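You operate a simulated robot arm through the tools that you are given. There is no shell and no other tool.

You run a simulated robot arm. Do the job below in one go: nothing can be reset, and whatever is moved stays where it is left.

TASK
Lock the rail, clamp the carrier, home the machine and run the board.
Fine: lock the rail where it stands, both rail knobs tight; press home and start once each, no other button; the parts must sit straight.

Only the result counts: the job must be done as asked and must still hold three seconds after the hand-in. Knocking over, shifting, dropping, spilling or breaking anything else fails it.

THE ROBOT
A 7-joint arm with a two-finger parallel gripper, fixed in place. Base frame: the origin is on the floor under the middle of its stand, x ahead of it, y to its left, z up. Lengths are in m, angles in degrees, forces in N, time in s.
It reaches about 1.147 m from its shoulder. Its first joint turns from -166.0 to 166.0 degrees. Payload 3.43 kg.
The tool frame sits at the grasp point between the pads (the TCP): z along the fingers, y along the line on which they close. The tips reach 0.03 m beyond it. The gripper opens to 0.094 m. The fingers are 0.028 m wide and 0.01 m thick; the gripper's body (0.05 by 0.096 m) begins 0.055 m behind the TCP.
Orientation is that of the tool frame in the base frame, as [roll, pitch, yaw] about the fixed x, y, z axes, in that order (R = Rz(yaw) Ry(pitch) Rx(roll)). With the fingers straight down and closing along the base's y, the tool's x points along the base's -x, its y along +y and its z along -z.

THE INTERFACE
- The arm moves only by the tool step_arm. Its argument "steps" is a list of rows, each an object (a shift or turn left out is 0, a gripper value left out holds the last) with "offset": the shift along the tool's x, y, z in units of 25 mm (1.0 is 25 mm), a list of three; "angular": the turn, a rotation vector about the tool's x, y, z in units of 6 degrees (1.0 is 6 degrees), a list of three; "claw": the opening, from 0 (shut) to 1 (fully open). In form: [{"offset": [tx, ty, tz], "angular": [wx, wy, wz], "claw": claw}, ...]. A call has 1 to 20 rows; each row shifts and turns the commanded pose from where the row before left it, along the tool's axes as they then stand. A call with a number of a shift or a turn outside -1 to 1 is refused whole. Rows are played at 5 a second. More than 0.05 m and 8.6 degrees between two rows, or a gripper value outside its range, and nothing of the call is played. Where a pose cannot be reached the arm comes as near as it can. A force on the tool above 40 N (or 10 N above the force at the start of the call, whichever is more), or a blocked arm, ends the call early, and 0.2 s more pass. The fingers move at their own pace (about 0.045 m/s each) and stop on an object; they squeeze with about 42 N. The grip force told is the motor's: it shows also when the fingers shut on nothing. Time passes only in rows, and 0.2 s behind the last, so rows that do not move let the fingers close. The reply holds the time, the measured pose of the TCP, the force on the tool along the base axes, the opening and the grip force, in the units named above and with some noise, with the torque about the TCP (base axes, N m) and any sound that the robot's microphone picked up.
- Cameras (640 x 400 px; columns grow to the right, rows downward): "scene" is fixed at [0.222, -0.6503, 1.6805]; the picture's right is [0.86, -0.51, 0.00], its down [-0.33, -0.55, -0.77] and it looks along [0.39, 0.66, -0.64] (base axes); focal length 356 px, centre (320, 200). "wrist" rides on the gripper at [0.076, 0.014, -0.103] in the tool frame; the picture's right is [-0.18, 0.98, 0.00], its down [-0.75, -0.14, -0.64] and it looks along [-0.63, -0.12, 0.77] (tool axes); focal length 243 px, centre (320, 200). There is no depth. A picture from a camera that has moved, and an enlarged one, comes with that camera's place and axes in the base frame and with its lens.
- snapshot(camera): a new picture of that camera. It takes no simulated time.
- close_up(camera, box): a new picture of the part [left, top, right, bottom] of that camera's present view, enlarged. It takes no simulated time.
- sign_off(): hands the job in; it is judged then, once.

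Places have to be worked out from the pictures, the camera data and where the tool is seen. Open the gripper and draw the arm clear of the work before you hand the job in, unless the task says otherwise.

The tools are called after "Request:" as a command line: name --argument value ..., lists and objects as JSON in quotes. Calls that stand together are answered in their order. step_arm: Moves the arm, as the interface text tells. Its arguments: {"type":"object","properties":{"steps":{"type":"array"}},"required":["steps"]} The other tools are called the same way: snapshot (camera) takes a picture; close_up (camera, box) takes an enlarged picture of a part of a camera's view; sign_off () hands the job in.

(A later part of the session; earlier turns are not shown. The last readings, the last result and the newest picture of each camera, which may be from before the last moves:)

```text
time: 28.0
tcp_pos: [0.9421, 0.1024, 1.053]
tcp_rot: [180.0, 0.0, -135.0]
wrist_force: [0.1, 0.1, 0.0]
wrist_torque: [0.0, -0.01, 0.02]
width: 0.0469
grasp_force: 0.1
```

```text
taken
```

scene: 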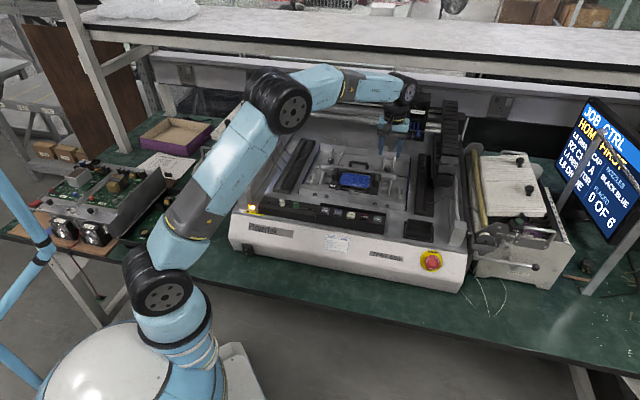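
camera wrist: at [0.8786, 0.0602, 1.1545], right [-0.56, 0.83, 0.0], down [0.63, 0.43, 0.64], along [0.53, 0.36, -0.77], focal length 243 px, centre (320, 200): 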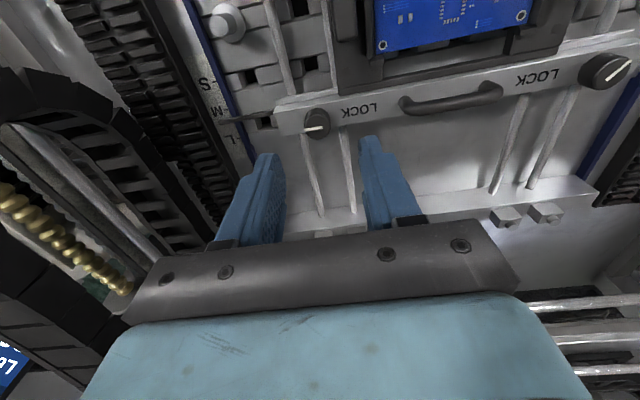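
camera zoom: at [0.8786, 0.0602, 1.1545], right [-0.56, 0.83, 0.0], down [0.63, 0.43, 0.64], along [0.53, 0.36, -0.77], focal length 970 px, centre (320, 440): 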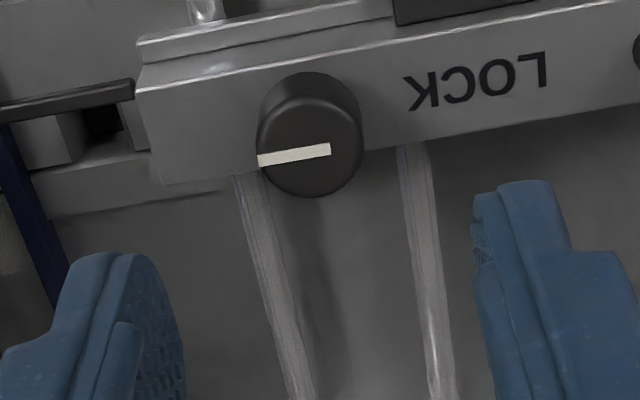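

The right knob shows about 2 mm to the front and 1.6 mm to the right of the tool axis, i.e. at about (0.9419, 0.1015). I shift onto it and descend to just above its top to check again.

Request:
step_arm --steps '[{"offset": [0.08, -0.064, 0]}, {"offset": [0, 0, 0.8]}, {"offset": [0, 0, 0.8]}, {}]'

Request:
close_up --camera "wrist" --box '[240, 100, 400, 200]'

```text
time: 29.0
tcp_pos: [0.9409, 0.0983, 1.0137]
tcp_rot: [-179.9, -0.1, -135.1]
wrist_force: [-0.1, -0.1, -0.3]
wrist_torque: [0.0, 0.02, -0.03]
width: 0.0468
grasp_force: 0.1
```

```text
4.00 times, centred on (320, 150) of wrist
camera zoom: at [0.8772, 0.0568, 1.1153], right [-0.56, 0.83, 0.0], down [0.63, 0.43, 0.64], along [0.53, 0.36, -0.77], focal length 970 px, centre (320, 400)
```

zoom: 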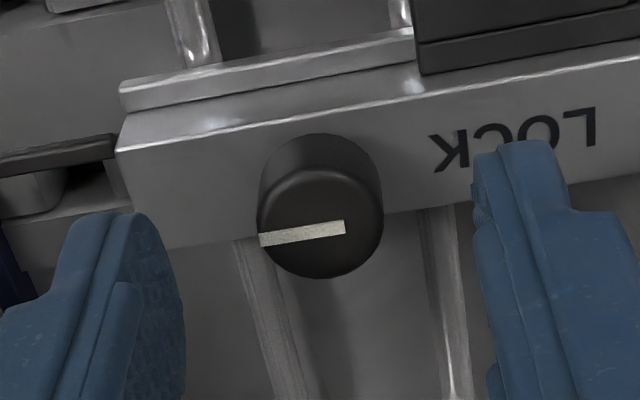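

The knob is now about 1.2 mm ahead of the tool axis; I correct 1 mm, descend 20 mm around it and check again before closing.

Request:
step_arm --steps '[{"offset": [-0.044, 0, 0]}, {"offset": [0, 0, 0.4]}, {"offset": [0, 0, 0.4]}, {}]'

Request:
close_up --camera "wrist" --box '[240, 100, 400, 200]'

```text
time: 30.0
tcp_pos: [0.941, 0.1007, 0.9936]
tcp_rot: [180.0, 0.0, -135.1]
wrist_force: [-0.4, -0.6, 0.4]
wrist_torque: [0.01, -0.03, -0.03]
width: 0.047
grasp_force: 0.0
```

```text
4.00 times, centred on (320, 150) of wrist
camera zoom: at [0.8787, 0.0579, 1.0949], right [-0.56, 0.83, 0.0], down [0.63, 0.43, 0.64], along [0.53, 0.36, -0.77], focal length 970 px, centre (320, 400)
```

zoom: 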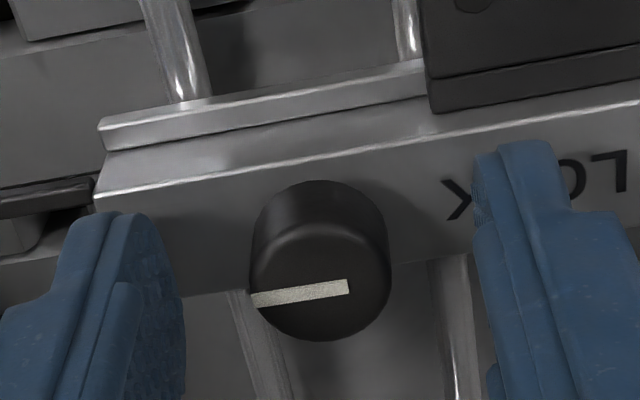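

Centred to within about 1 mm now. I nudge half a millimetre, close on the knob and check the side load.

Request:
step_arm --steps '[{"offset": [0.024, 0, 0]}, {"claw": 0.0}, {}, {}, {}]'

```text
time: 31.2
tcp_pos: [0.9409, 0.0995, 0.9929]
tcp_rot: [180.0, 0.0, -135.0]
wrist_force: [-0.3, 1.0, 0.0]
wrist_torque: [0.03, 0.07, 0.03]
width: 0.0203
grasp_force: 45.0
```

Gripped at 20 mm with no side load. I turn clockwise 30° and check the load.

Request:
step_arm --steps '[{"angular": [0, 0, 1]}, {"angular": [0, 0, 1]}, {"angular": [0, 0, 1]}, {"angular": [0, 0, 1]}, {"angular": [0, 0, 1]}, {}]'

Request:
close_up --camera "wrist" --box '[240, 100, 400, 200]'

```text
time: 32.6
tcp_pos: [0.9413, 0.1004, 0.9927]
tcp_rot: [-179.9, -0.1, -165.0]
wrist_force: [-6.9, 5.2, -1.1]
wrist_torque: [0.06, 0.31, 0.02]
width: 0.0202
grasp_force: 45.2
```

```text
4.00 times, centred on (320, 150) of wrist
camera zoom: at [0.8648, 0.0958, 1.0951], right [-0.08, 1.0, 0.0], down [0.77, 0.06, 0.64], along [0.64, 0.05, -0.77], focal length 970 px, centre (320, 400)
```

zoom: 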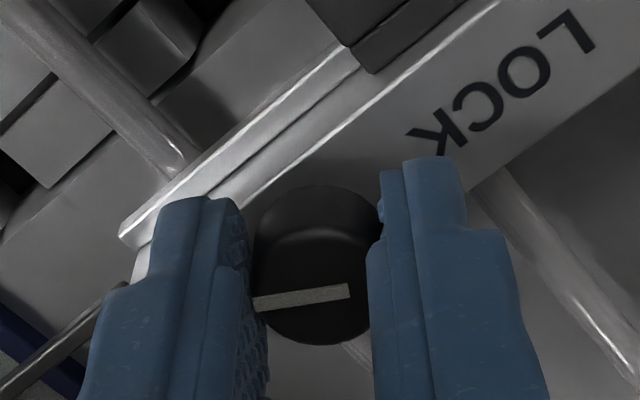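

The right knob follows with low load. I turn another 30° clockwise.

Request:
step_arm --steps '[{"angular": [0, 0, 1]}, {"angular": [0, 0, 1]}, {"angular": [0, 0, 1]}, {"angular": [0, 0, 1]}, {"angular": [0, 0, 1]}, {}]'

Request:
close_up --camera "wrist" --box '[240, 100, 400, 200]'

```text
time: 34.0
tcp_pos: [0.941, 0.1007, 0.9931]
tcp_rot: [179.9, -0.2, 165.0]
wrist_force: [-10.0, 11.1, -7.0]
wrist_torque: [0.47, 0.65, 0.0]
width: 0.0202
grasp_force: 45.2
```

```text
4.00 times, centred on (320, 150) of wrist
camera zoom: at [0.8725, 0.1359, 1.0951], right [0.43, 0.9, 0.0], down [0.69, -0.33, 0.64], along [0.58, -0.28, -0.77], focal length 970 px, centre (320, 400)
```

zoom: 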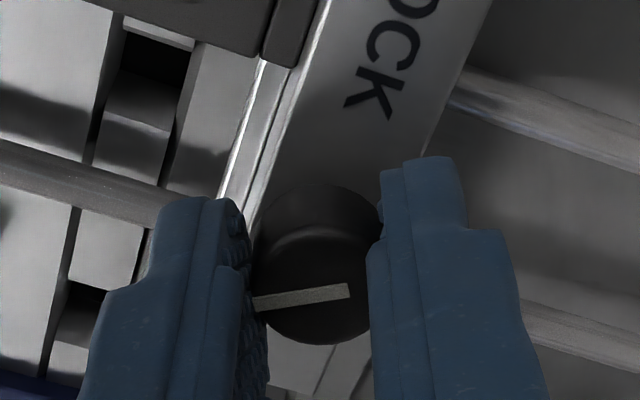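

A ~15 N side load has built up at 60°, so I release and regrip to shed it before continuing.

Request:
step_arm --steps '[{"claw": 0.4}, {}, {}]'

Request:
close_up --camera "wrist" --box '[240, 100, 400, 200]'

```text
time: 34.8
tcp_pos: [0.9421, 0.1002, 0.9937]
tcp_rot: [-179.9, 0.1, 165.0]
wrist_force: [0.4, -0.3, 0.6]
wrist_torque: [0.01, 0.02, -0.01]
width: 0.0376
grasp_force: 0.1
```

```text
4.00 times, centred on (320, 150) of wrist
camera zoom: at [0.8728, 0.1345, 1.0953], right [0.43, 0.9, 0.0], down [0.69, -0.33, 0.64], along [0.58, -0.28, -0.77], focal length 970 px, centre (320, 400)
```

zoom: 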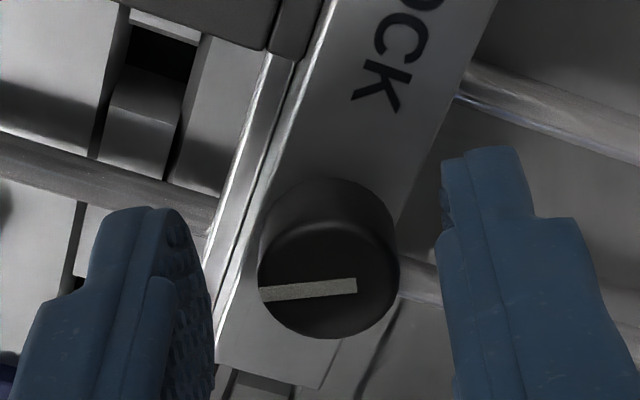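

The knob sits about 1.1 mm off in tool y and 1 mm in x; I correct, regrip and turn on another 30°.

Request:
step_arm --steps '[{"offset": [0.03, 0.046, 0]}, {"claw": 0.0}, {}, {}, {"angular": [0, 0, 1]}, {"angular": [0, 0, 1]}, {"angular": [0, 0, 1]}, {"angular": [0, 0, 1]}, {"angular": [0, 0, 1]}, {}]'

Request:
close_up --camera "wrist" --box '[240, 100, 400, 200]'

```text
time: 37.0
tcp_pos: [0.9411, 0.1021, 0.9929]
tcp_rot: [-180.0, 0.0, 135.0]
wrist_force: [-2.7, 7.2, -0.1]
wrist_torque: [0.09, -0.11, 0.01]
width: 0.0201
grasp_force: 45.2
```

```text
4.00 times, centred on (320, 150) of wrist
camera zoom: at [0.8978, 0.1669, 1.0951], right [0.83, 0.56, 0.0], down [0.43, -0.63, 0.64], along [0.36, -0.53, -0.77], focal length 970 px, centre (320, 400)
```

zoom: 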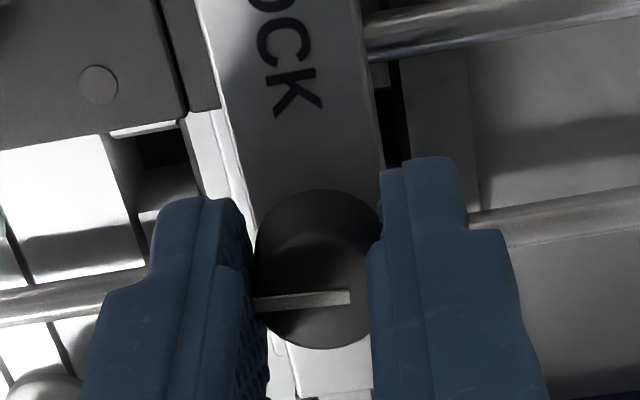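

At 90° the load is still low. I continue clockwise in smaller rows toward the tight point.

Request:
step_arm --steps '[{"angular": [0, 0, 0.9]}, {"angular": [0, 0, 0.9]}, {"angular": [0, 0, 0.9]}, {"angular": [0, 0, 0.9]}, {}]'

Request:
close_up --camera "wrist" --box '[240, 100, 400, 200]'

```text
time: 38.2
tcp_pos: [0.9414, 0.102, 0.9936]
tcp_rot: [-179.8, 0.0, 113.2]
wrist_force: [-4.2, 6.3, -3.9]
wrist_torque: [0.33, 0.11, -0.02]
width: 0.0202
grasp_force: 45.2
```

```text
4.00 times, centred on (320, 150) of wrist
camera zoom: at [0.9247, 0.1785, 1.0951], right [0.98, 0.22, 0.0], down [0.17, -0.75, 0.64], along [0.14, -0.63, -0.77], focal length 970 px, centre (320, 400)
```

zoom: 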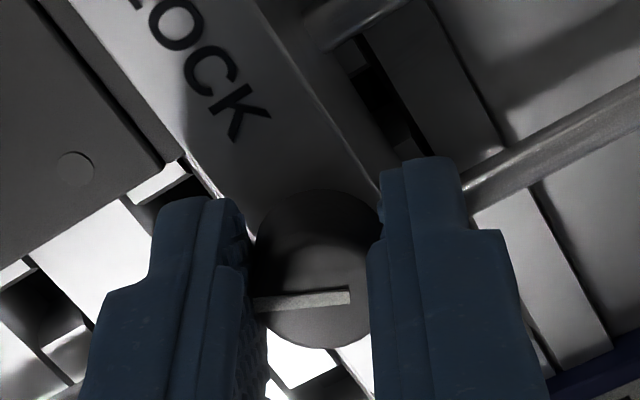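

Still turning freely at about 112°. I take the last stretch to the stop.

Request:
step_arm --steps '[{"angular": [0, 0, 0.8]}, {"angular": [0, 0, 0.8]}, {"angular": [0, 0, 0.8]}, {}]'

Request:
close_up --camera "wrist" --box '[240, 100, 400, 200]'

```text
time: 39.2
tcp_pos: [0.9414, 0.1009, 0.994]
tcp_rot: [180.0, 0.1, 99.0]
wrist_force: [-4.6, 7.0, -3.2]
wrist_torque: [0.52, 0.21, -0.01]
width: 0.0205
grasp_force: 44.4
```

```text
4.00 times, centred on (320, 150) of wrist
camera zoom: at [0.9442, 0.1804, 1.095], right [1.0, -0.03, 0.0], down [-0.02, -0.77, 0.64], along [-0.02, -0.64, -0.77], focal length 970 px, centre (320, 400)
```

zoom: 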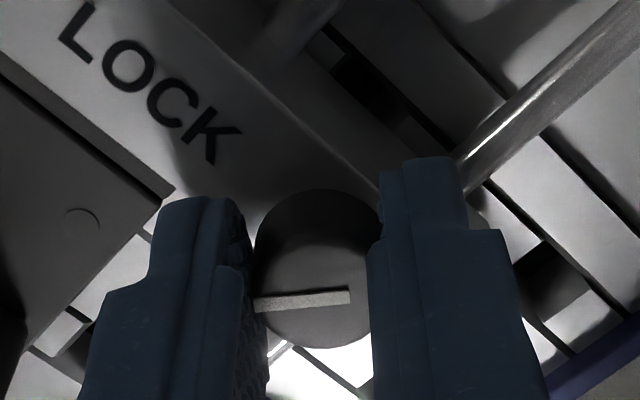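

About 126° turned and no tightening yet. I continue in small rows.

Request:
step_arm --steps '[{"angular": [0, 0, 0.6]}, {"angular": [0, 0, 0.6]}, {"angular": [0, 0, 0.6]}, {}]'

Request:
close_up --camera "wrist" --box '[240, 100, 400, 200]'

```text
time: 40.2
tcp_pos: [0.9424, 0.1002, 0.9938]
tcp_rot: [-180.0, 0.1, 88.1]
wrist_force: [0.3, -2.0, -1.6]
wrist_torque: [-0.74, 0.04, 0.25]
width: 0.0205
grasp_force: 45.6
```

```text
4.00 times, centred on (320, 150) of wrist
camera zoom: at [0.9589, 0.1774, 1.095], right [0.98, -0.22, 0.0], down [-0.17, -0.75, 0.64], along [-0.14, -0.63, -0.77], focal length 970 px, centre (320, 400)
```

zoom: 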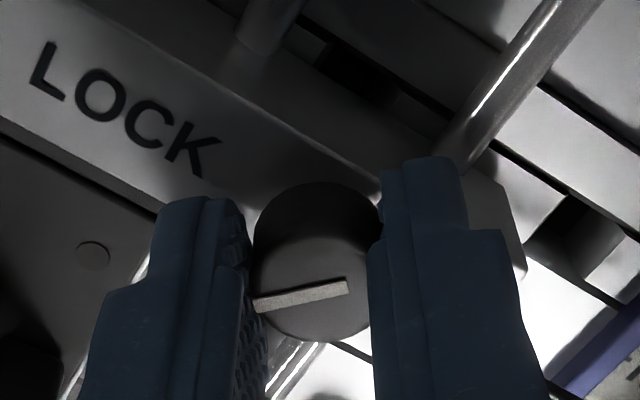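

Torque has risen to 0.25 N m and the pointer starts to lag the fingers: the right knob is coming up against its stop. I press slightly further to be sure it's fully tight.

Request:
step_arm --steps '[{"angular": [0, 0, 0.7]}, {"angular": [0, 0, 0.7]}, {}]'

Request:
close_up --camera "wrist" --box '[240, 100, 400, 200]'

```text
time: 41.0
tcp_pos: [0.941, 0.102, 0.9934]
tcp_rot: [179.9, 0.0, 79.8]
wrist_force: [4.2, -1.5, -3.4]
wrist_torque: [0.22, -0.18, 0.42]
width: 0.0205
grasp_force: 44.6
```

```text
4.00 times, centred on (320, 150) of wrist
camera zoom: at [0.97, 0.1751, 1.0951], right [0.93, -0.36, 0.0], down [-0.27, -0.72, 0.64], along [-0.23, -0.6, -0.77], focal length 970 px, centre (320, 400)
```

zoom: 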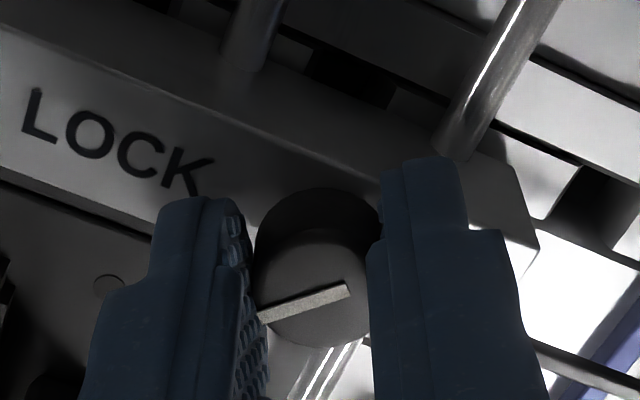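

The right knob also stopped against 0.42 N m while the pads slipped round it, so both rail knobs are tight. I release, lift clear and unwind to 135° for the clamp lever.

Request:
step_arm --steps '[{"claw": 0.5}, {}, {"offset": [0, 0, -0.9]}, {"offset": [0, 0, -0.9]}, {"offset": [0, 0, -0.9]}, {"angular": [0, 0, -0.92]}, {"angular": [0, 0, -0.92]}, {"angular": [0, 0, -0.92]}, {"angular": [0, 0, -0.92]}, {"angular": [0, 0, -0.92]}, {"angular": [0, 0, -0.92]}, {"angular": [0, 0, -0.92]}, {"angular": [0, 0, -0.92]}, {"angular": [0, 0, -0.92]}, {"angular": [0, 0, -0.92]}]'

Request:
close_up --camera "scene" --box '[310, 145, 410, 208]'

```text
time: 44.2
tcp_pos: [0.9415, 0.0997, 1.0613]
tcp_rot: [-179.9, 0.0, 135.0]
wrist_force: [0.1, 0.5, 0.0]
wrist_torque: [-0.01, 0.02, -0.01]
width: 0.0471
grasp_force: 0.1
```

```text
6.35 times, centred on (360, 176) of scene
camera zoom: at [0.222, -0.6503, 1.6805], right [0.86, -0.51, 0.0], down [-0.33, -0.55, -0.77], along [0.39, 0.66, -0.64], focal length 2260 px, centre (66, 349)
```

zoom: 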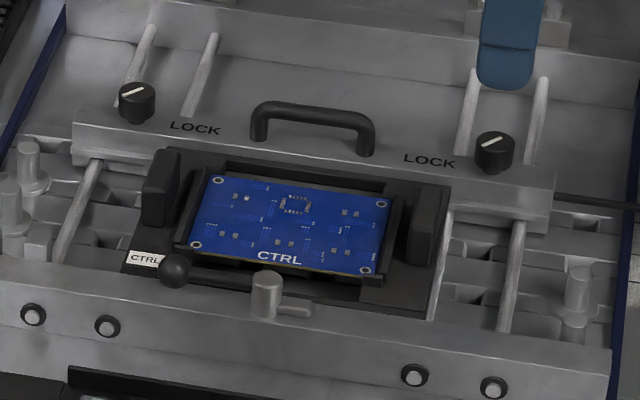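

Both pointers match now and the rail, carrier and board are where they were. I move over the clamp's ball, estimated at about (0.737, 0.108, 0.964).

Request:
step_arm --steps '[{"offset": [0.995, -0.933, 0]}, {"offset": [0.995, -0.933, 0]}, {"offset": [0.995, -0.933, 0]}, {"offset": [0.995, -0.933, 0]}, {"offset": [0.995, -0.933, 0]}, {"offset": [0.995, -0.933, 0]}, {}]'

Request:
snapshot --camera "wrist"

Request:
close_up --camera "wrist" --box '[220, 60, 420, 185]'

Request:
close_up --camera "scene" --box '[310, 145, 410, 208]'

```text
time: 45.8
tcp_pos: [0.7386, 0.1105, 1.0612]
tcp_rot: [180.0, 0.0, 135.1]
wrist_force: [-0.1, -0.3, -0.3]
wrist_torque: [0.01, 0.0, -0.02]
width: 0.0472
grasp_force: 0.1
```

```text
taken
camera wrist: at [0.6957, 0.1748, 1.1636], right [0.83, 0.56, 0.0], down [0.43, -0.63, 0.64], along [0.36, -0.53, -0.77], focal length 243 px, centre (320, 200)
```

wrist: 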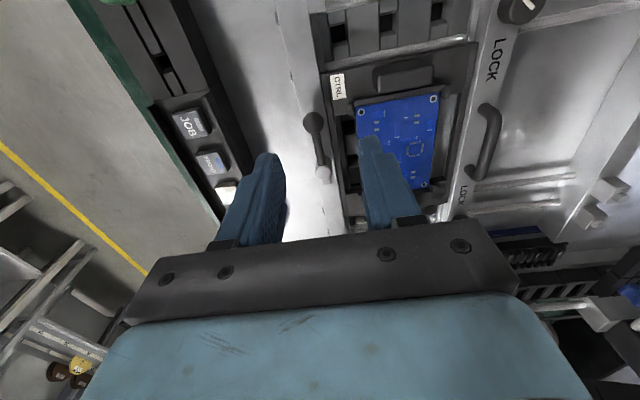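

```text
3.20 times, centred on (320, 122) of wrist
camera zoom: at [0.6957, 0.1748, 1.1636], right [0.83, 0.56, 0.0], down [0.43, -0.63, 0.64], along [0.36, -0.53, -0.77], focal length 776 px, centre (320, 448)
```

zoom: 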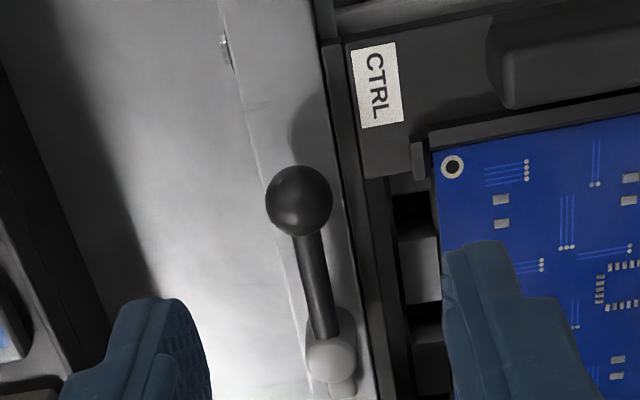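

```text
6.35 times, centred on (360, 176) of scene
camera zoom: at [0.222, -0.6503, 1.6805], right [0.86, -0.51, 0.0], down [-0.33, -0.55, -0.77], along [0.39, 0.66, -0.64], focal length 2260 px, centre (66, 349)
```

zoom: 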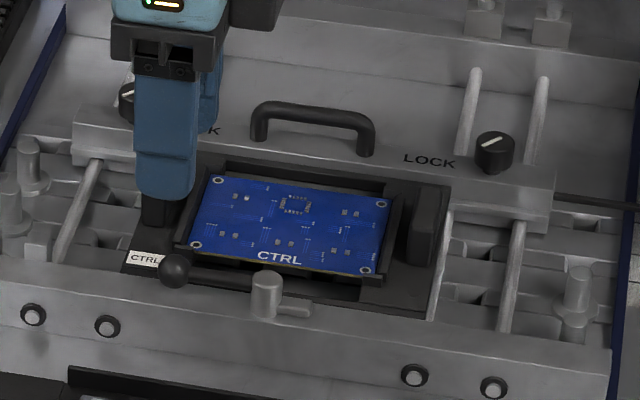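

From two wrist views the ball centre is about (0.7367, 0.1054, 0.968), the post about (0.7706, 0.0712, 0.970): a 48 mm lever pointing machine-left, with the carrier surface lower at ~0.952. I narrow the fingers to ~24 mm and come down to just over the ball to check the caging position.

Request:
step_arm --steps '[{"offset": [-0.084, -0.244, 0], "claw": 0.255}, {"offset": [0, 0, 0.673]}, {"offset": [0, 0, 0.673]}, {"offset": [0, 0, 0.673]}, {}]'

Request:
close_up --camera "wrist" --box '[220, 75, 420, 200]'

Request:
close_up --camera "scene" --box '[310, 155, 390, 205]'

```text
time: 47.0
tcp_pos: [0.7333, 0.1024, 1.0104]
tcp_rot: [180.0, 0.0, 135.1]
wrist_force: [0.1, -0.3, -0.7]
wrist_torque: [0.01, -0.01, -0.02]
width: 0.0238
grasp_force: 0.1
```

```text
3.20 times, centred on (320, 138) of wrist
camera zoom: at [0.6906, 0.1673, 1.1122], right [0.83, 0.56, 0.0], down [0.43, -0.63, 0.64], along [0.36, -0.53, -0.77], focal length 776 px, centre (320, 400)
```

zoom: 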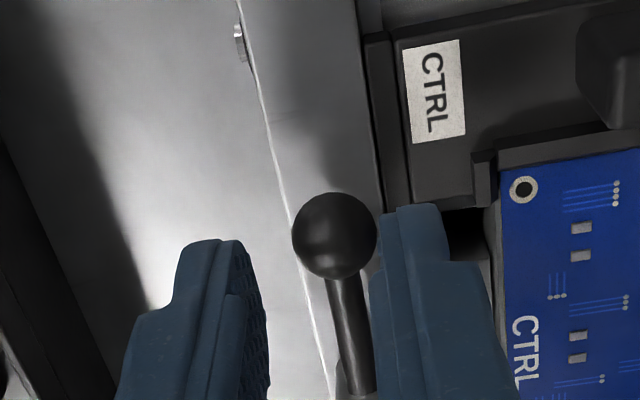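

```text
8.00 times, centred on (350, 180) of scene
camera zoom: at [0.222, -0.6503, 1.6805], right [0.86, -0.51, 0.0], down [-0.33, -0.55, -0.77], along [0.39, 0.66, -0.64], focal length 2848 px, centre (80, 360)
```

zoom: 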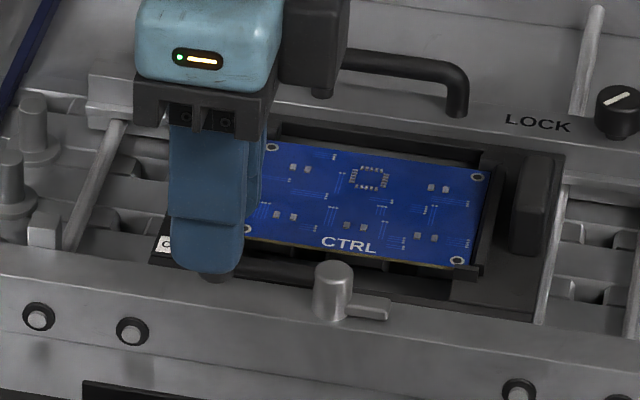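

The ball is about 3 mm toward tool +y from the axis. I shift to centre it and look once more before lowering around it.

Request:
step_arm --steps '[{"offset": [0, 0.124, 0]}, {}, {}]'

Request:
close_up --camera "wrist" --box '[220, 75, 420, 200]'

```text
time: 47.8
tcp_pos: [0.7366, 0.1049, 1.0104]
tcp_rot: [180.0, 0.0, 135.0]
wrist_force: [-0.3, -0.5, -0.2]
wrist_torque: [0.03, -0.01, -0.05]
width: 0.024
grasp_force: 0.0
```

```text
3.20 times, centred on (320, 138) of wrist
camera zoom: at [0.6928, 0.1696, 1.1127], right [0.83, 0.56, 0.0], down [0.43, -0.63, 0.64], along [0.36, -0.53, -0.77], focal length 776 px, centre (320, 400)
```

zoom: 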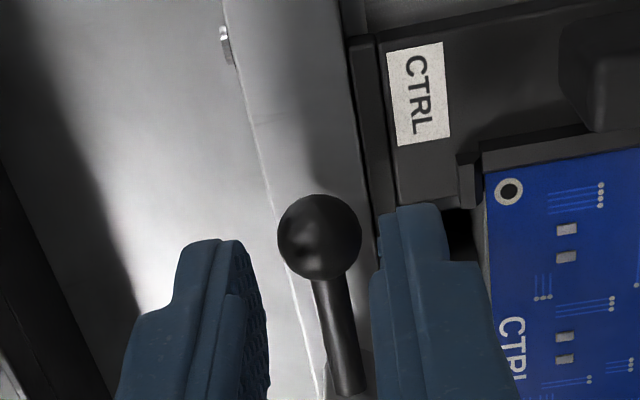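

The ball is now centred between the fingers. I lower 20 mm so the finger ends cage the ball.

Request:
step_arm --steps '[{"offset": [0, 0, 0.4]}, {"offset": [0, 0, 0.4]}, {}]'

Request:
close_up --camera "wrist" --box '[220, 75, 420, 200]'

Request:
close_up --camera "scene" --box '[310, 155, 390, 205]'

```text
time: 48.6
tcp_pos: [0.7357, 0.1052, 0.9908]
tcp_rot: [180.0, 0.0, 135.1]
wrist_force: [0.2, -0.8, 0.3]
wrist_torque: [0.0, 0.03, -0.01]
width: 0.0239
grasp_force: 0.2
```

```text
3.20 times, centred on (320, 138) of wrist
camera zoom: at [0.6928, 0.1697, 1.0932], right [0.83, 0.56, 0.0], down [0.43, -0.63, 0.64], along [0.36, -0.53, -0.77], focal length 776 px, centre (320, 400)
```

zoom: 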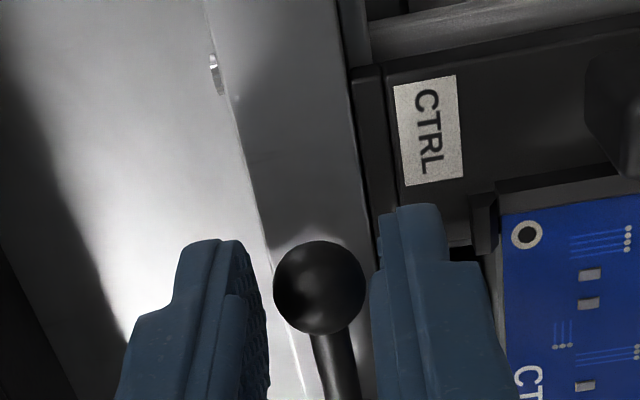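

```text
8.00 times, centred on (350, 180) of scene
camera zoom: at [0.222, -0.6503, 1.6805], right [0.86, -0.51, 0.0], down [-0.33, -0.55, -0.77], along [0.39, 0.66, -0.64], focal length 2848 px, centre (80, 360)
```

zoom: 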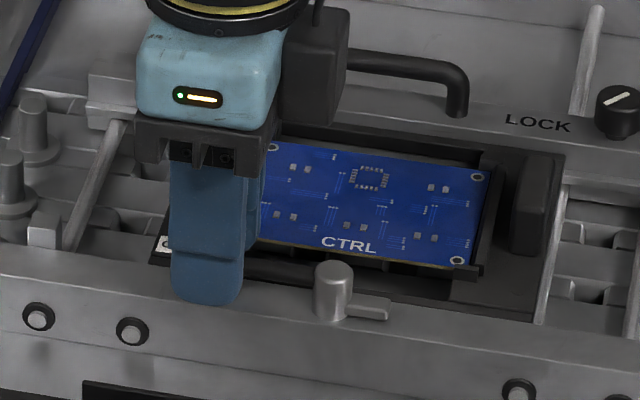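

The ball is caged and centred with no contact force. I sweep the first 24° counter-clockwise about the post (ball toward the front) and see how the lever responds.

Request:
step_arm --steps '[{"offset": [-0.0106, -0.2015, 0], "angular": [0, 0, -1]}, {"offset": [-0.0106, -0.2015, 0], "angular": [0, 0, -1]}, {"offset": [-0.0106, -0.2015, 0], "angular": [0, 0, -1]}, {"offset": [-0.0106, -0.2015, 0], "angular": [0, 0, -1]}, {}]'

Request:
close_up --camera "wrist" --box '[220, 75, 420, 200]'

Request:
close_up --camera "scene" --box '[310, 155, 390, 205]'

```text
time: 49.8
tcp_pos: [0.7263, 0.0876, 0.9898]
tcp_rot: [180.0, -0.1, 159.0]
wrist_force: [-0.6, 0.1, -0.6]
wrist_torque: [0.03, -0.03, -0.01]
width: 0.0241
grasp_force: 0.1
```

```text
3.20 times, centred on (320, 138) of wrist
camera zoom: at [0.6601, 0.1292, 1.0922], right [0.52, 0.85, 0.0], down [0.65, -0.4, 0.64], along [0.55, -0.34, -0.77], focal length 776 px, centre (320, 400)
```

zoom: 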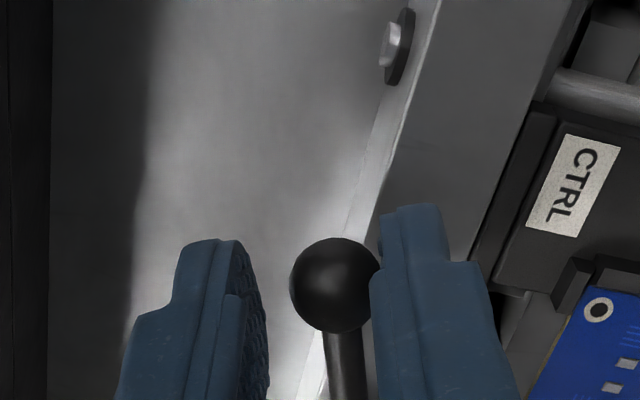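

```text
8.00 times, centred on (350, 180) of scene
camera zoom: at [0.222, -0.6503, 1.6805], right [0.86, -0.51, 0.0], down [-0.33, -0.55, -0.77], along [0.39, 0.66, -0.64], focal length 2848 px, centre (80, 360)
```

zoom: 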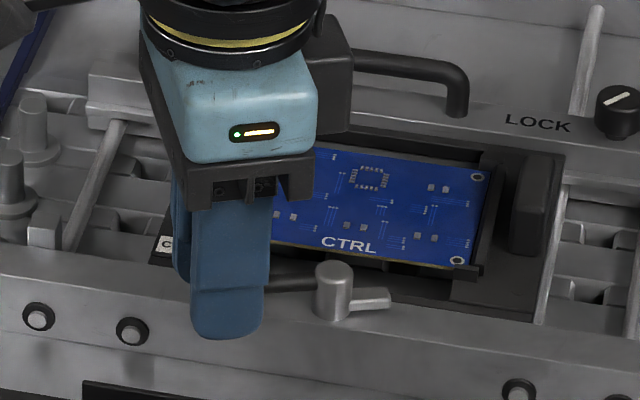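

The lever is turning easily and the nose is swinging toward the carrier, the right direction. I continue another 36°.

Request:
step_arm --steps '[{"offset": [-0.0106, -0.2015, 0], "angular": [0, 0, -1]}, {"offset": [-0.0106, -0.2015, 0], "angular": [0, 0, -1]}, {"offset": [-0.0106, -0.2015, 0], "angular": [0, 0, -1]}, {"offset": [-0.0106, -0.2015, 0], "angular": [0, 0, -1]}, {"offset": [-0.0106, -0.2015, 0], "angular": [0, 0, -1]}, {"offset": [-0.0106, -0.2015, 0], "angular": [0, 0, -1]}, {}]'

Request:
close_up --camera "wrist" --box '[220, 75, 420, 200]'

Request:
close_up --camera "scene" --box '[310, 155, 390, 205]'

```text
time: 51.4
tcp_pos: [0.7247, 0.0581, 0.9912]
tcp_rot: [-180.0, 0.1, -165.0]
wrist_force: [-0.1, 0.3, -0.7]
wrist_torque: [-0.03, 0.0, 0.04]
width: 0.024
grasp_force: 0.1
```

```text
3.20 times, centred on (320, 138) of wrist
camera zoom: at [0.6476, 0.0526, 1.0929], right [-0.08, 1.0, 0.0], down [0.76, 0.06, 0.64], along [0.64, 0.05, -0.77], focal length 776 px, centre (320, 400)
```

zoom: 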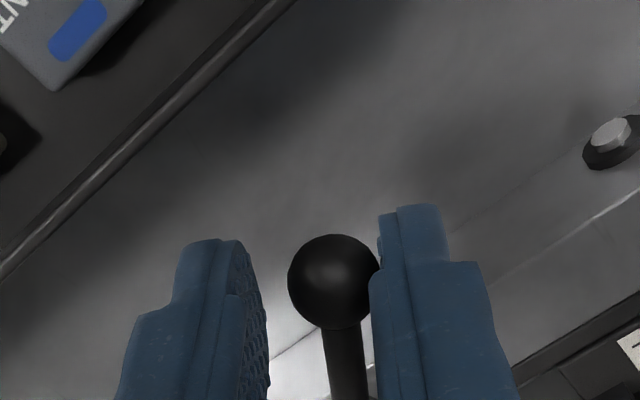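

```text
8.00 times, centred on (350, 180) of scene
camera zoom: at [0.222, -0.6503, 1.6805], right [0.86, -0.51, 0.0], down [-0.33, -0.55, -0.77], along [0.39, 0.66, -0.64], focal length 2848 px, centre (80, 360)
```

zoom: 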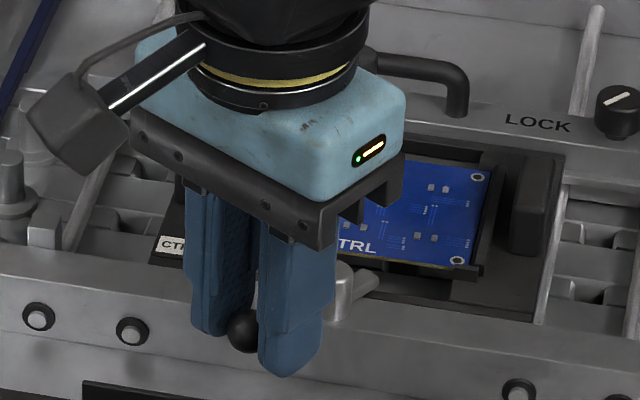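

The lever is at about 56° and still light. I sweep the next 30° watching for resistance.

Request:
step_arm --steps '[{"offset": [-0.0106, -0.2015, 0], "angular": [0, 0, -1]}, {"offset": [-0.0106, -0.2015, 0], "angular": [0, 0, -1]}, {"offset": [-0.0106, -0.2015, 0], "angular": [0, 0, -1]}, {"offset": [-0.0106, -0.2015, 0], "angular": [0, 0, -1]}, {"offset": [-0.0106, -0.2015, 0], "angular": [0, 0, -1]}, {}]'

Request:
close_up --camera "wrist" --box '[220, 75, 420, 200]'

Request:
close_up --camera "scene" --box '[310, 155, 390, 205]'

```text
time: 52.8
tcp_pos: [0.737, 0.0351, 0.9908]
tcp_rot: [-180.0, 0.0, -135.0]
wrist_force: [-0.1, -0.1, -0.4]
wrist_torque: [0.03, 0.0, 0.01]
width: 0.0241
grasp_force: 0.1
```

```text
3.20 times, centred on (320, 138) of wrist
camera zoom: at [0.6727, -0.0066, 1.0932], right [-0.57, 0.82, 0.0], down [0.63, 0.43, 0.64], along [0.53, 0.36, -0.77], focal length 776 px, centre (320, 400)
```

zoom: 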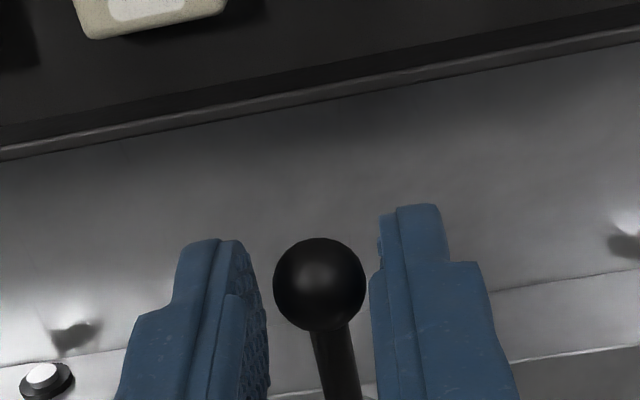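

```text
8.00 times, centred on (350, 180) of scene
camera zoom: at [0.222, -0.6503, 1.6805], right [0.86, -0.51, 0.0], down [-0.33, -0.55, -0.77], along [0.39, 0.66, -0.64], focal length 2848 px, centre (80, 360)
```

zoom: 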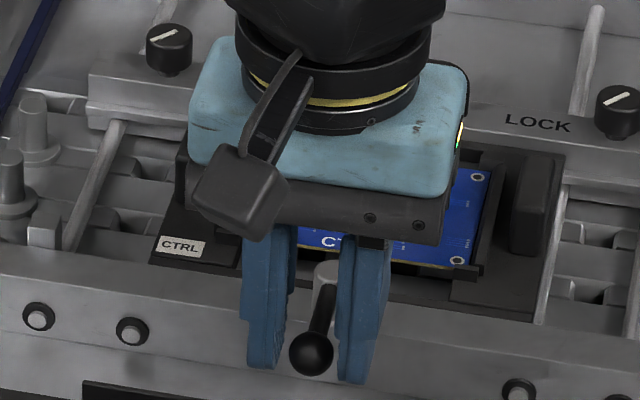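

The ball has jumped ahead and sits centred between the fingers, so the lever appears to have gone over to 90° by itself. I nudge a little further to check that it is against its stop.

Request:
step_arm --steps '[{"offset": [-0.0053, -0.1008, 0], "angular": [0, 0, -0.5]}, {"offset": [-0.0053, -0.1008, 0], "angular": [0, 0, -0.5]}, {}]'

Request:
close_up --camera "wrist" --box '[220, 75, 420, 200]'

```text
time: 53.6
tcp_pos: [0.7403, 0.034, 0.9907]
tcp_rot: [-179.9, -0.1, -128.9]
wrist_force: [-2.3, 4.1, -0.5]
wrist_torque: [0.09, 0.06, -0.03]
width: 0.0266
grasp_force: 1.9
```

```text
3.20 times, centred on (320, 138) of wrist
camera zoom: at [0.6817, -0.0157, 1.0927], right [-0.65, 0.76, 0.0], down [0.58, 0.5, 0.64], along [0.49, 0.42, -0.77], focal length 776 px, centre (320, 400)
```

zoom: 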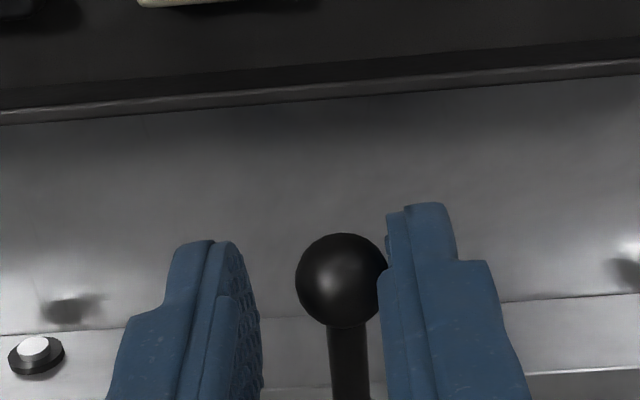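

Pushing further meets resistance (about 5 N), so the clamp is at its stop. I back off, open slightly and rise to inspect the clamp.

Request:
step_arm --steps '[{"offset": [0, 0.2, 0], "angular": [0, 0, 1]}, {"claw": 0.4}, {"offset": [0, 0, -0.9]}, {"offset": [0, 0, -0.9]}, {"offset": [0, 0, -0.9]}, {"offset": [0, 0, -0.9]}, {}]'

Request:
snapshot --camera "wrist"

Request:
close_up --camera "scene" --box '[310, 155, 390, 205]'

Request:
close_up --camera "wrist" --box '[220, 60, 420, 185]'

```text
time: 55.2
tcp_pos: [0.7357, 0.0364, 1.0805]
tcp_rot: [-179.9, -0.1, -135.0]
wrist_force: [0.7, 0.0, -0.2]
wrist_torque: [-0.03, 0.01, 0.03]
width: 0.0376
grasp_force: 0.1
```

```text
taken
camera wrist: at [0.6723, -0.0065, 1.1815], right [-0.56, 0.83, 0.0], down [0.63, 0.43, 0.64], along [0.53, 0.36, -0.77], focal length 243 px, centre (320, 200)
```

wrist: 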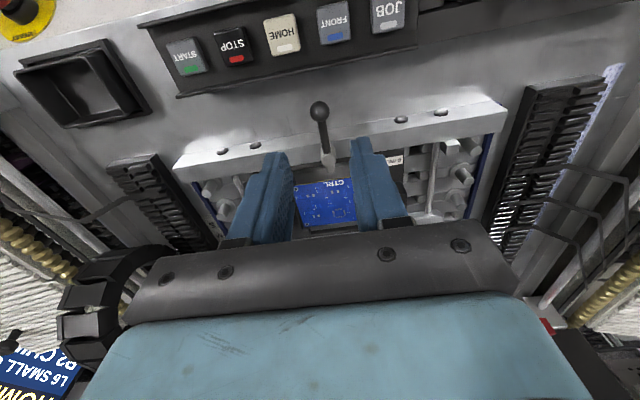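

```text
8.00 times, centred on (350, 180) of scene
camera zoom: at [0.222, -0.6503, 1.6805], right [0.86, -0.51, 0.0], down [-0.33, -0.55, -0.77], along [0.39, 0.66, -0.64], focal length 2848 px, centre (80, 360)
```

zoom: 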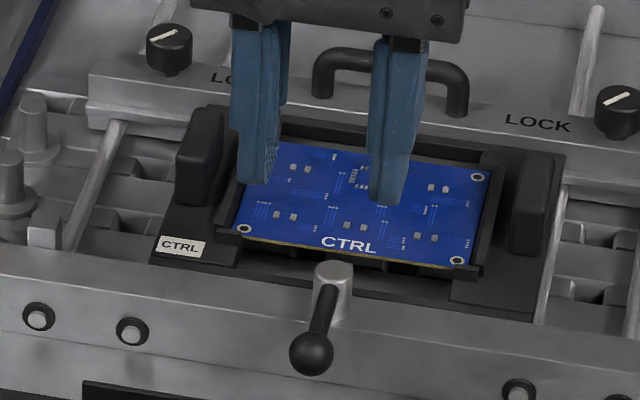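

```text
3.20 times, centred on (320, 122) of wrist
camera zoom: at [0.6723, -0.0065, 1.1815], right [-0.56, 0.83, 0.0], down [0.63, 0.43, 0.64], along [0.53, 0.36, -0.77], focal length 776 px, centre (320, 448)
```

zoom: 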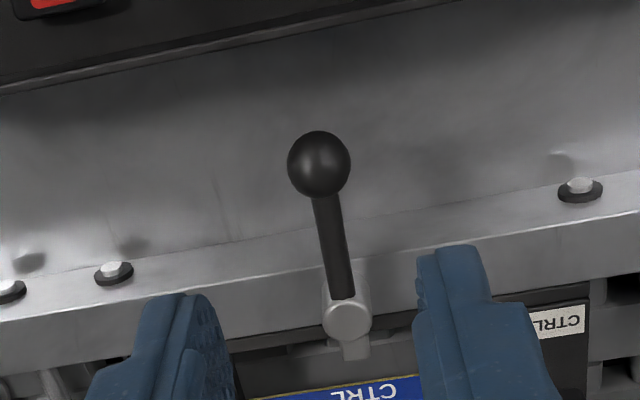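

The clamp nose now lies over the carrier edge and the carrier, board and rail are unmoved. Next are the buttons: HOME is about 58 mm ahead of the tool; I close the fingers and move over it.

Request:
step_arm --steps '[{"offset": [0.77, -0.264, 0.2], "claw": 0}, {"offset": [0.77, -0.264, 0.2]}, {"offset": [0.77, -0.264, 0.2]}, {}, {}]'

Request:
snapshot --camera "wrist"

Request:
close_up --camera "scene" --box '[290, 175, 410, 250]'

```text
time: 56.4
tcp_pos: [0.7094, -0.017, 1.0634]
tcp_rot: [180.0, 0.1, -135.0]
wrist_force: [-0.1, 0.0, 0.0]
wrist_torque: [0.02, 0.03, 0.0]
width: 0.0
grasp_force: 32.9
```

```text
taken
camera wrist: at [0.6458, -0.0609, 1.1655], right [-0.56, 0.83, 0.0], down [0.63, 0.43, 0.64], along [0.53, 0.36, -0.77], focal length 243 px, centre (320, 200)
```

wrist: 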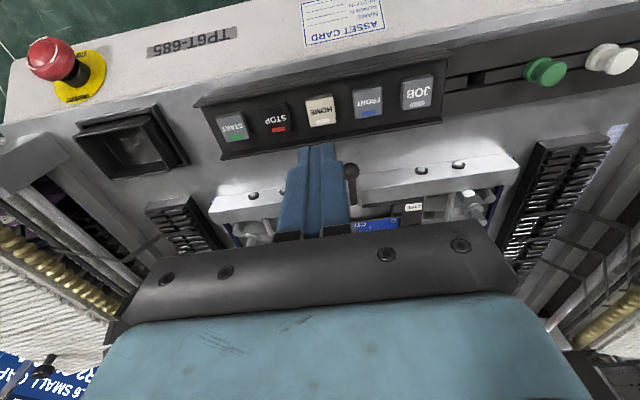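

```text
5.33 times, centred on (350, 212) of scene
camera zoom: at [0.222, -0.6503, 1.6805], right [0.86, -0.51, 0.0], down [-0.33, -0.55, -0.77], along [0.39, 0.66, -0.64], focal length 1898 px, centre (160, 133)
```

zoom: 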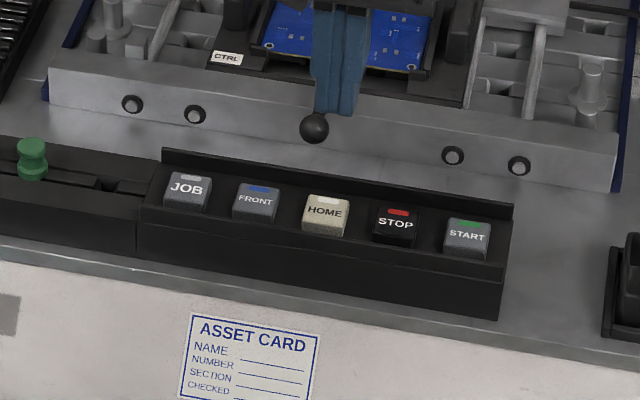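

HOME shows at about (322,110) in the wrist picture. I zoom in to fix its exact position, height and surroundings.

Request:
close_up --camera "wrist" --box '[270, 80, 374, 145]'

Request:
close_up --camera "scene" --box '[330, 200, 390, 237]'

```text
6.15 times, centred on (322, 112) of wrist
camera zoom: at [0.6458, -0.0609, 1.1655], right [-0.56, 0.83, 0.0], down [0.63, 0.43, 0.64], along [0.53, 0.36, -0.77], focal length 1493 px, centre (308, 738)
```

zoom: 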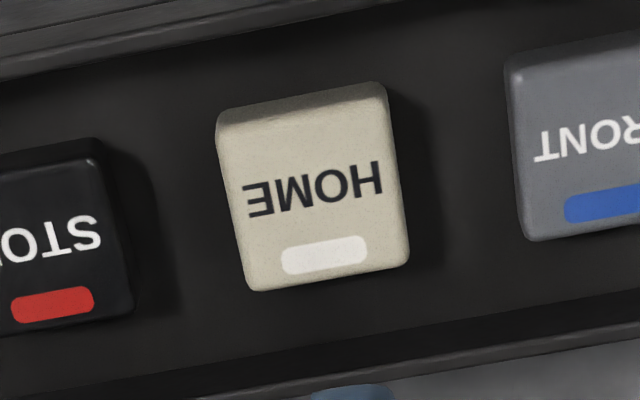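

```text
10.67 times, centred on (360, 218) of scene
camera zoom: at [0.222, -0.6503, 1.6805], right [0.86, -0.51, 0.0], down [-0.33, -0.55, -0.77], along [0.39, 0.66, -0.64], focal length 3797 px, centre (-107, 3)
```

zoom: 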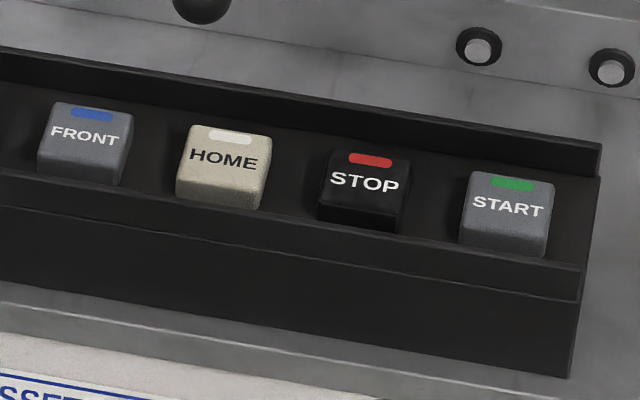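

HOME's cap centre triangulates to (0.7076, -0.016) with its top at z≈0.9575, just 1–2 mm from the tool axis. I align and come down to about 4 mm above the cap.

Request:
step_arm --steps '[{"offset": [0.07, 0.06, 0.0]}, {"offset": [0, 0, 0.7]}, {"offset": [0, 0, 0.7]}, {"offset": [0, 0, 0.7]}, {"offset": [0, 0, 0.7]}, {}]'

Request:
close_up --camera "wrist" --box '[240, 90, 400, 190]'

Request:
close_up --camera "scene" --box '[330, 185, 394, 225]'

```text
time: 57.8
tcp_pos: [0.7076, -0.0198, 0.9955]
tcp_rot: [179.9, 0.0, -135.0]
wrist_force: [-0.3, -0.1, -0.6]
wrist_torque: [0.02, -0.01, -0.01]
width: 0.0002
grasp_force: 32.8
```

```text
4.00 times, centred on (320, 140) of wrist
camera zoom: at [0.6439, -0.0617, 1.0978], right [-0.56, 0.83, 0.0], down [0.63, 0.43, 0.64], along [0.53, 0.36, -0.77], focal length 970 px, centre (320, 440)
```

zoom: 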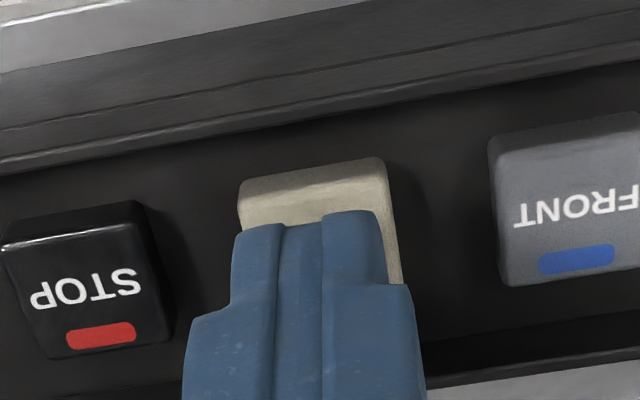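

```text
10.00 times, centred on (362, 205) of scene
camera zoom: at [0.222, -0.6503, 1.6805], right [0.86, -0.51, 0.0], down [-0.33, -0.55, -0.77], along [0.39, 0.66, -0.64], focal length 3560 px, centre (-100, 150)
```

zoom: 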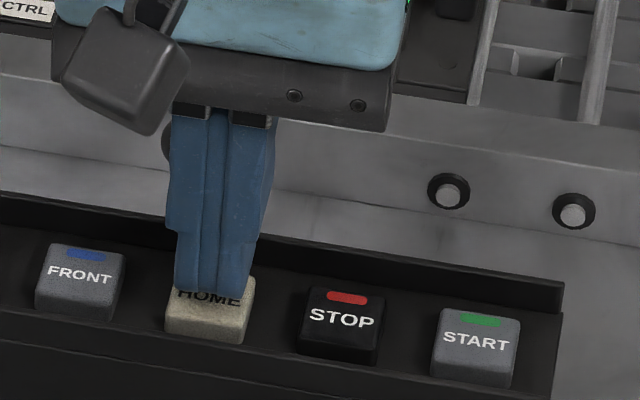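

The closed tips hang about 7 mm over HOME, well clear of STOP and FRONT. I lower in small rows to contact and through the press, reading force and sound.

Request:
step_arm --steps '[{"offset": [0, 0, 0.1]}, {"offset": [0, 0, 0.1]}, {"offset": [0, 0, 0.08]}]'

```text
time: 58.6
tcp_pos: [0.7069, -0.0189, 0.9884]
tcp_rot: [180.0, 0.0, -134.9]
wrist_force: [0.6, 0.0, 0.9]
wrist_torque: [0.01, -0.04, 0.02]
width: 0.0
grasp_force: 33.7
```

Contact is about to begin. I press 4 mm further and watch the force and for any sound.

Request:
step_arm --steps '[{"offset": [0, 0, 0.08]}, {"offset": [0, 0, 0.08]}]'

Request:
close_up --camera "scene" --box '[330, 185, 394, 225]'

Request:
close_up --camera "scene" --box '[540, 90, 640, 260]'

```text
time: 59.2
tcp_pos: [0.7073, -0.019, 0.9854]
tcp_rot: [180.0, 0.1, -135.0]
wrist_force: [-1.8, -0.3, 6.4]
wrist_torque: [-0.03, 0.06, 0.07]
width: 0.0
grasp_force: 33.4
heard: click
```

```text
10.00 times, centred on (362, 205) of scene
camera zoom: at [0.222, -0.6503, 1.6805], right [0.86, -0.51, 0.0], down [-0.33, -0.55, -0.77], along [0.39, 0.66, -0.64], focal length 3560 px, centre (-100, 150)
```

zoom: 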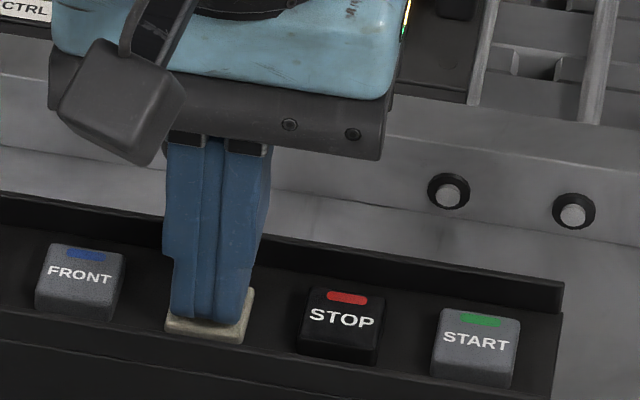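

```text
2.35 times, centred on (590, 175) of scene
camera zoom: at [0.222, -0.6503, 1.6805], right [0.86, -0.51, 0.0], down [-0.33, -0.55, -0.77], along [0.39, 0.66, -0.64], focal length 838 px, centre (-315, 259)
```

zoom: 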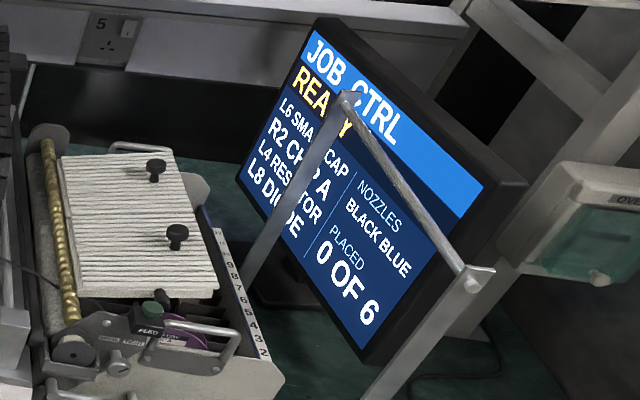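

A click was heard and the screen changed to READY, so HOME registered once. I lift straight up and check the machine.

Request:
step_arm --steps '[{"offset": [0, 0, -0.6]}, {"offset": [0, 0, -0.9]}, {"offset": [0, 0, -0.7]}, {}, {}]'

Request:
snapshot --camera "scene"

Request:
close_up --camera "scene" --box '[540, 90, 640, 260]'

Request:
snapshot --camera "wrist"

```text
time: 60.4
tcp_pos: [0.7046, -0.0184, 1.0413]
tcp_rot: [179.9, 0.0, -135.0]
wrist_force: [-0.9, -0.1, 0.4]
wrist_torque: [-0.02, -0.03, 0.01]
width: 0.0
grasp_force: 33.2
```

```text
taken
```

scene: 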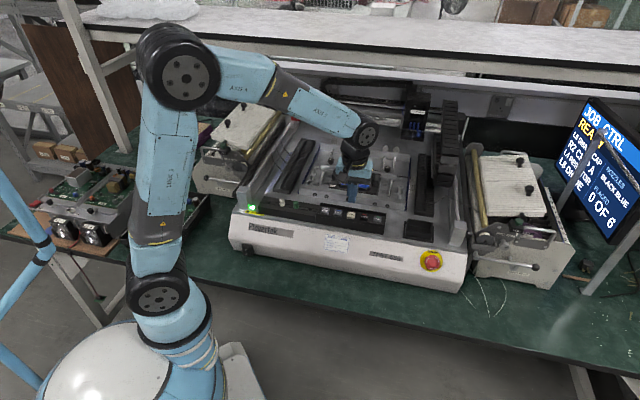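

```text
2.35 times, centred on (590, 175) of scene
camera zoom: at [0.222, -0.6503, 1.6805], right [0.86, -0.51, 0.0], down [-0.33, -0.55, -0.77], along [0.39, 0.66, -0.64], focal length 838 px, centre (-315, 259)
```

zoom: 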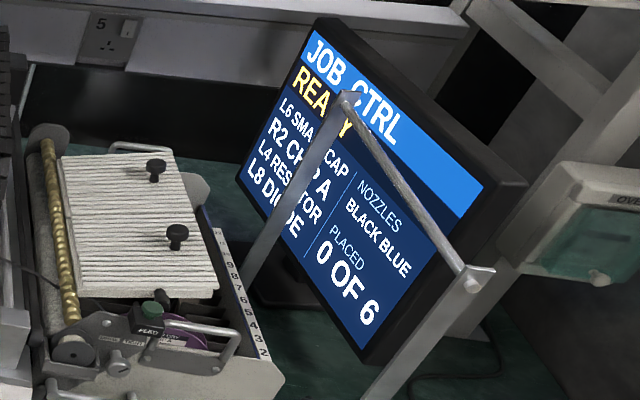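

```text
taken
camera wrist: at [0.6428, -0.0612, 1.1429], right [-0.56, 0.83, 0.0], down [0.63, 0.43, 0.64], along [0.53, 0.36, -0.77], focal length 243 px, centre (320, 200)
```

wrist: 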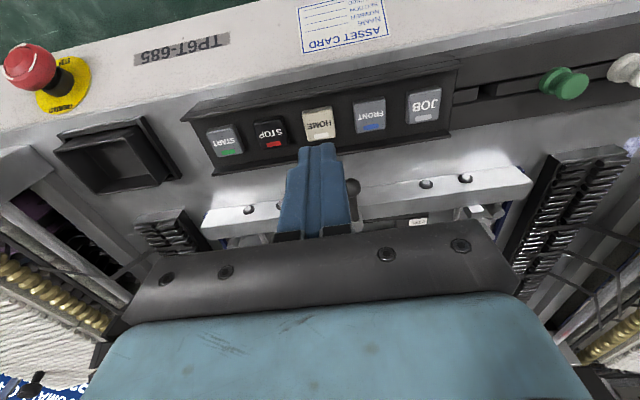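

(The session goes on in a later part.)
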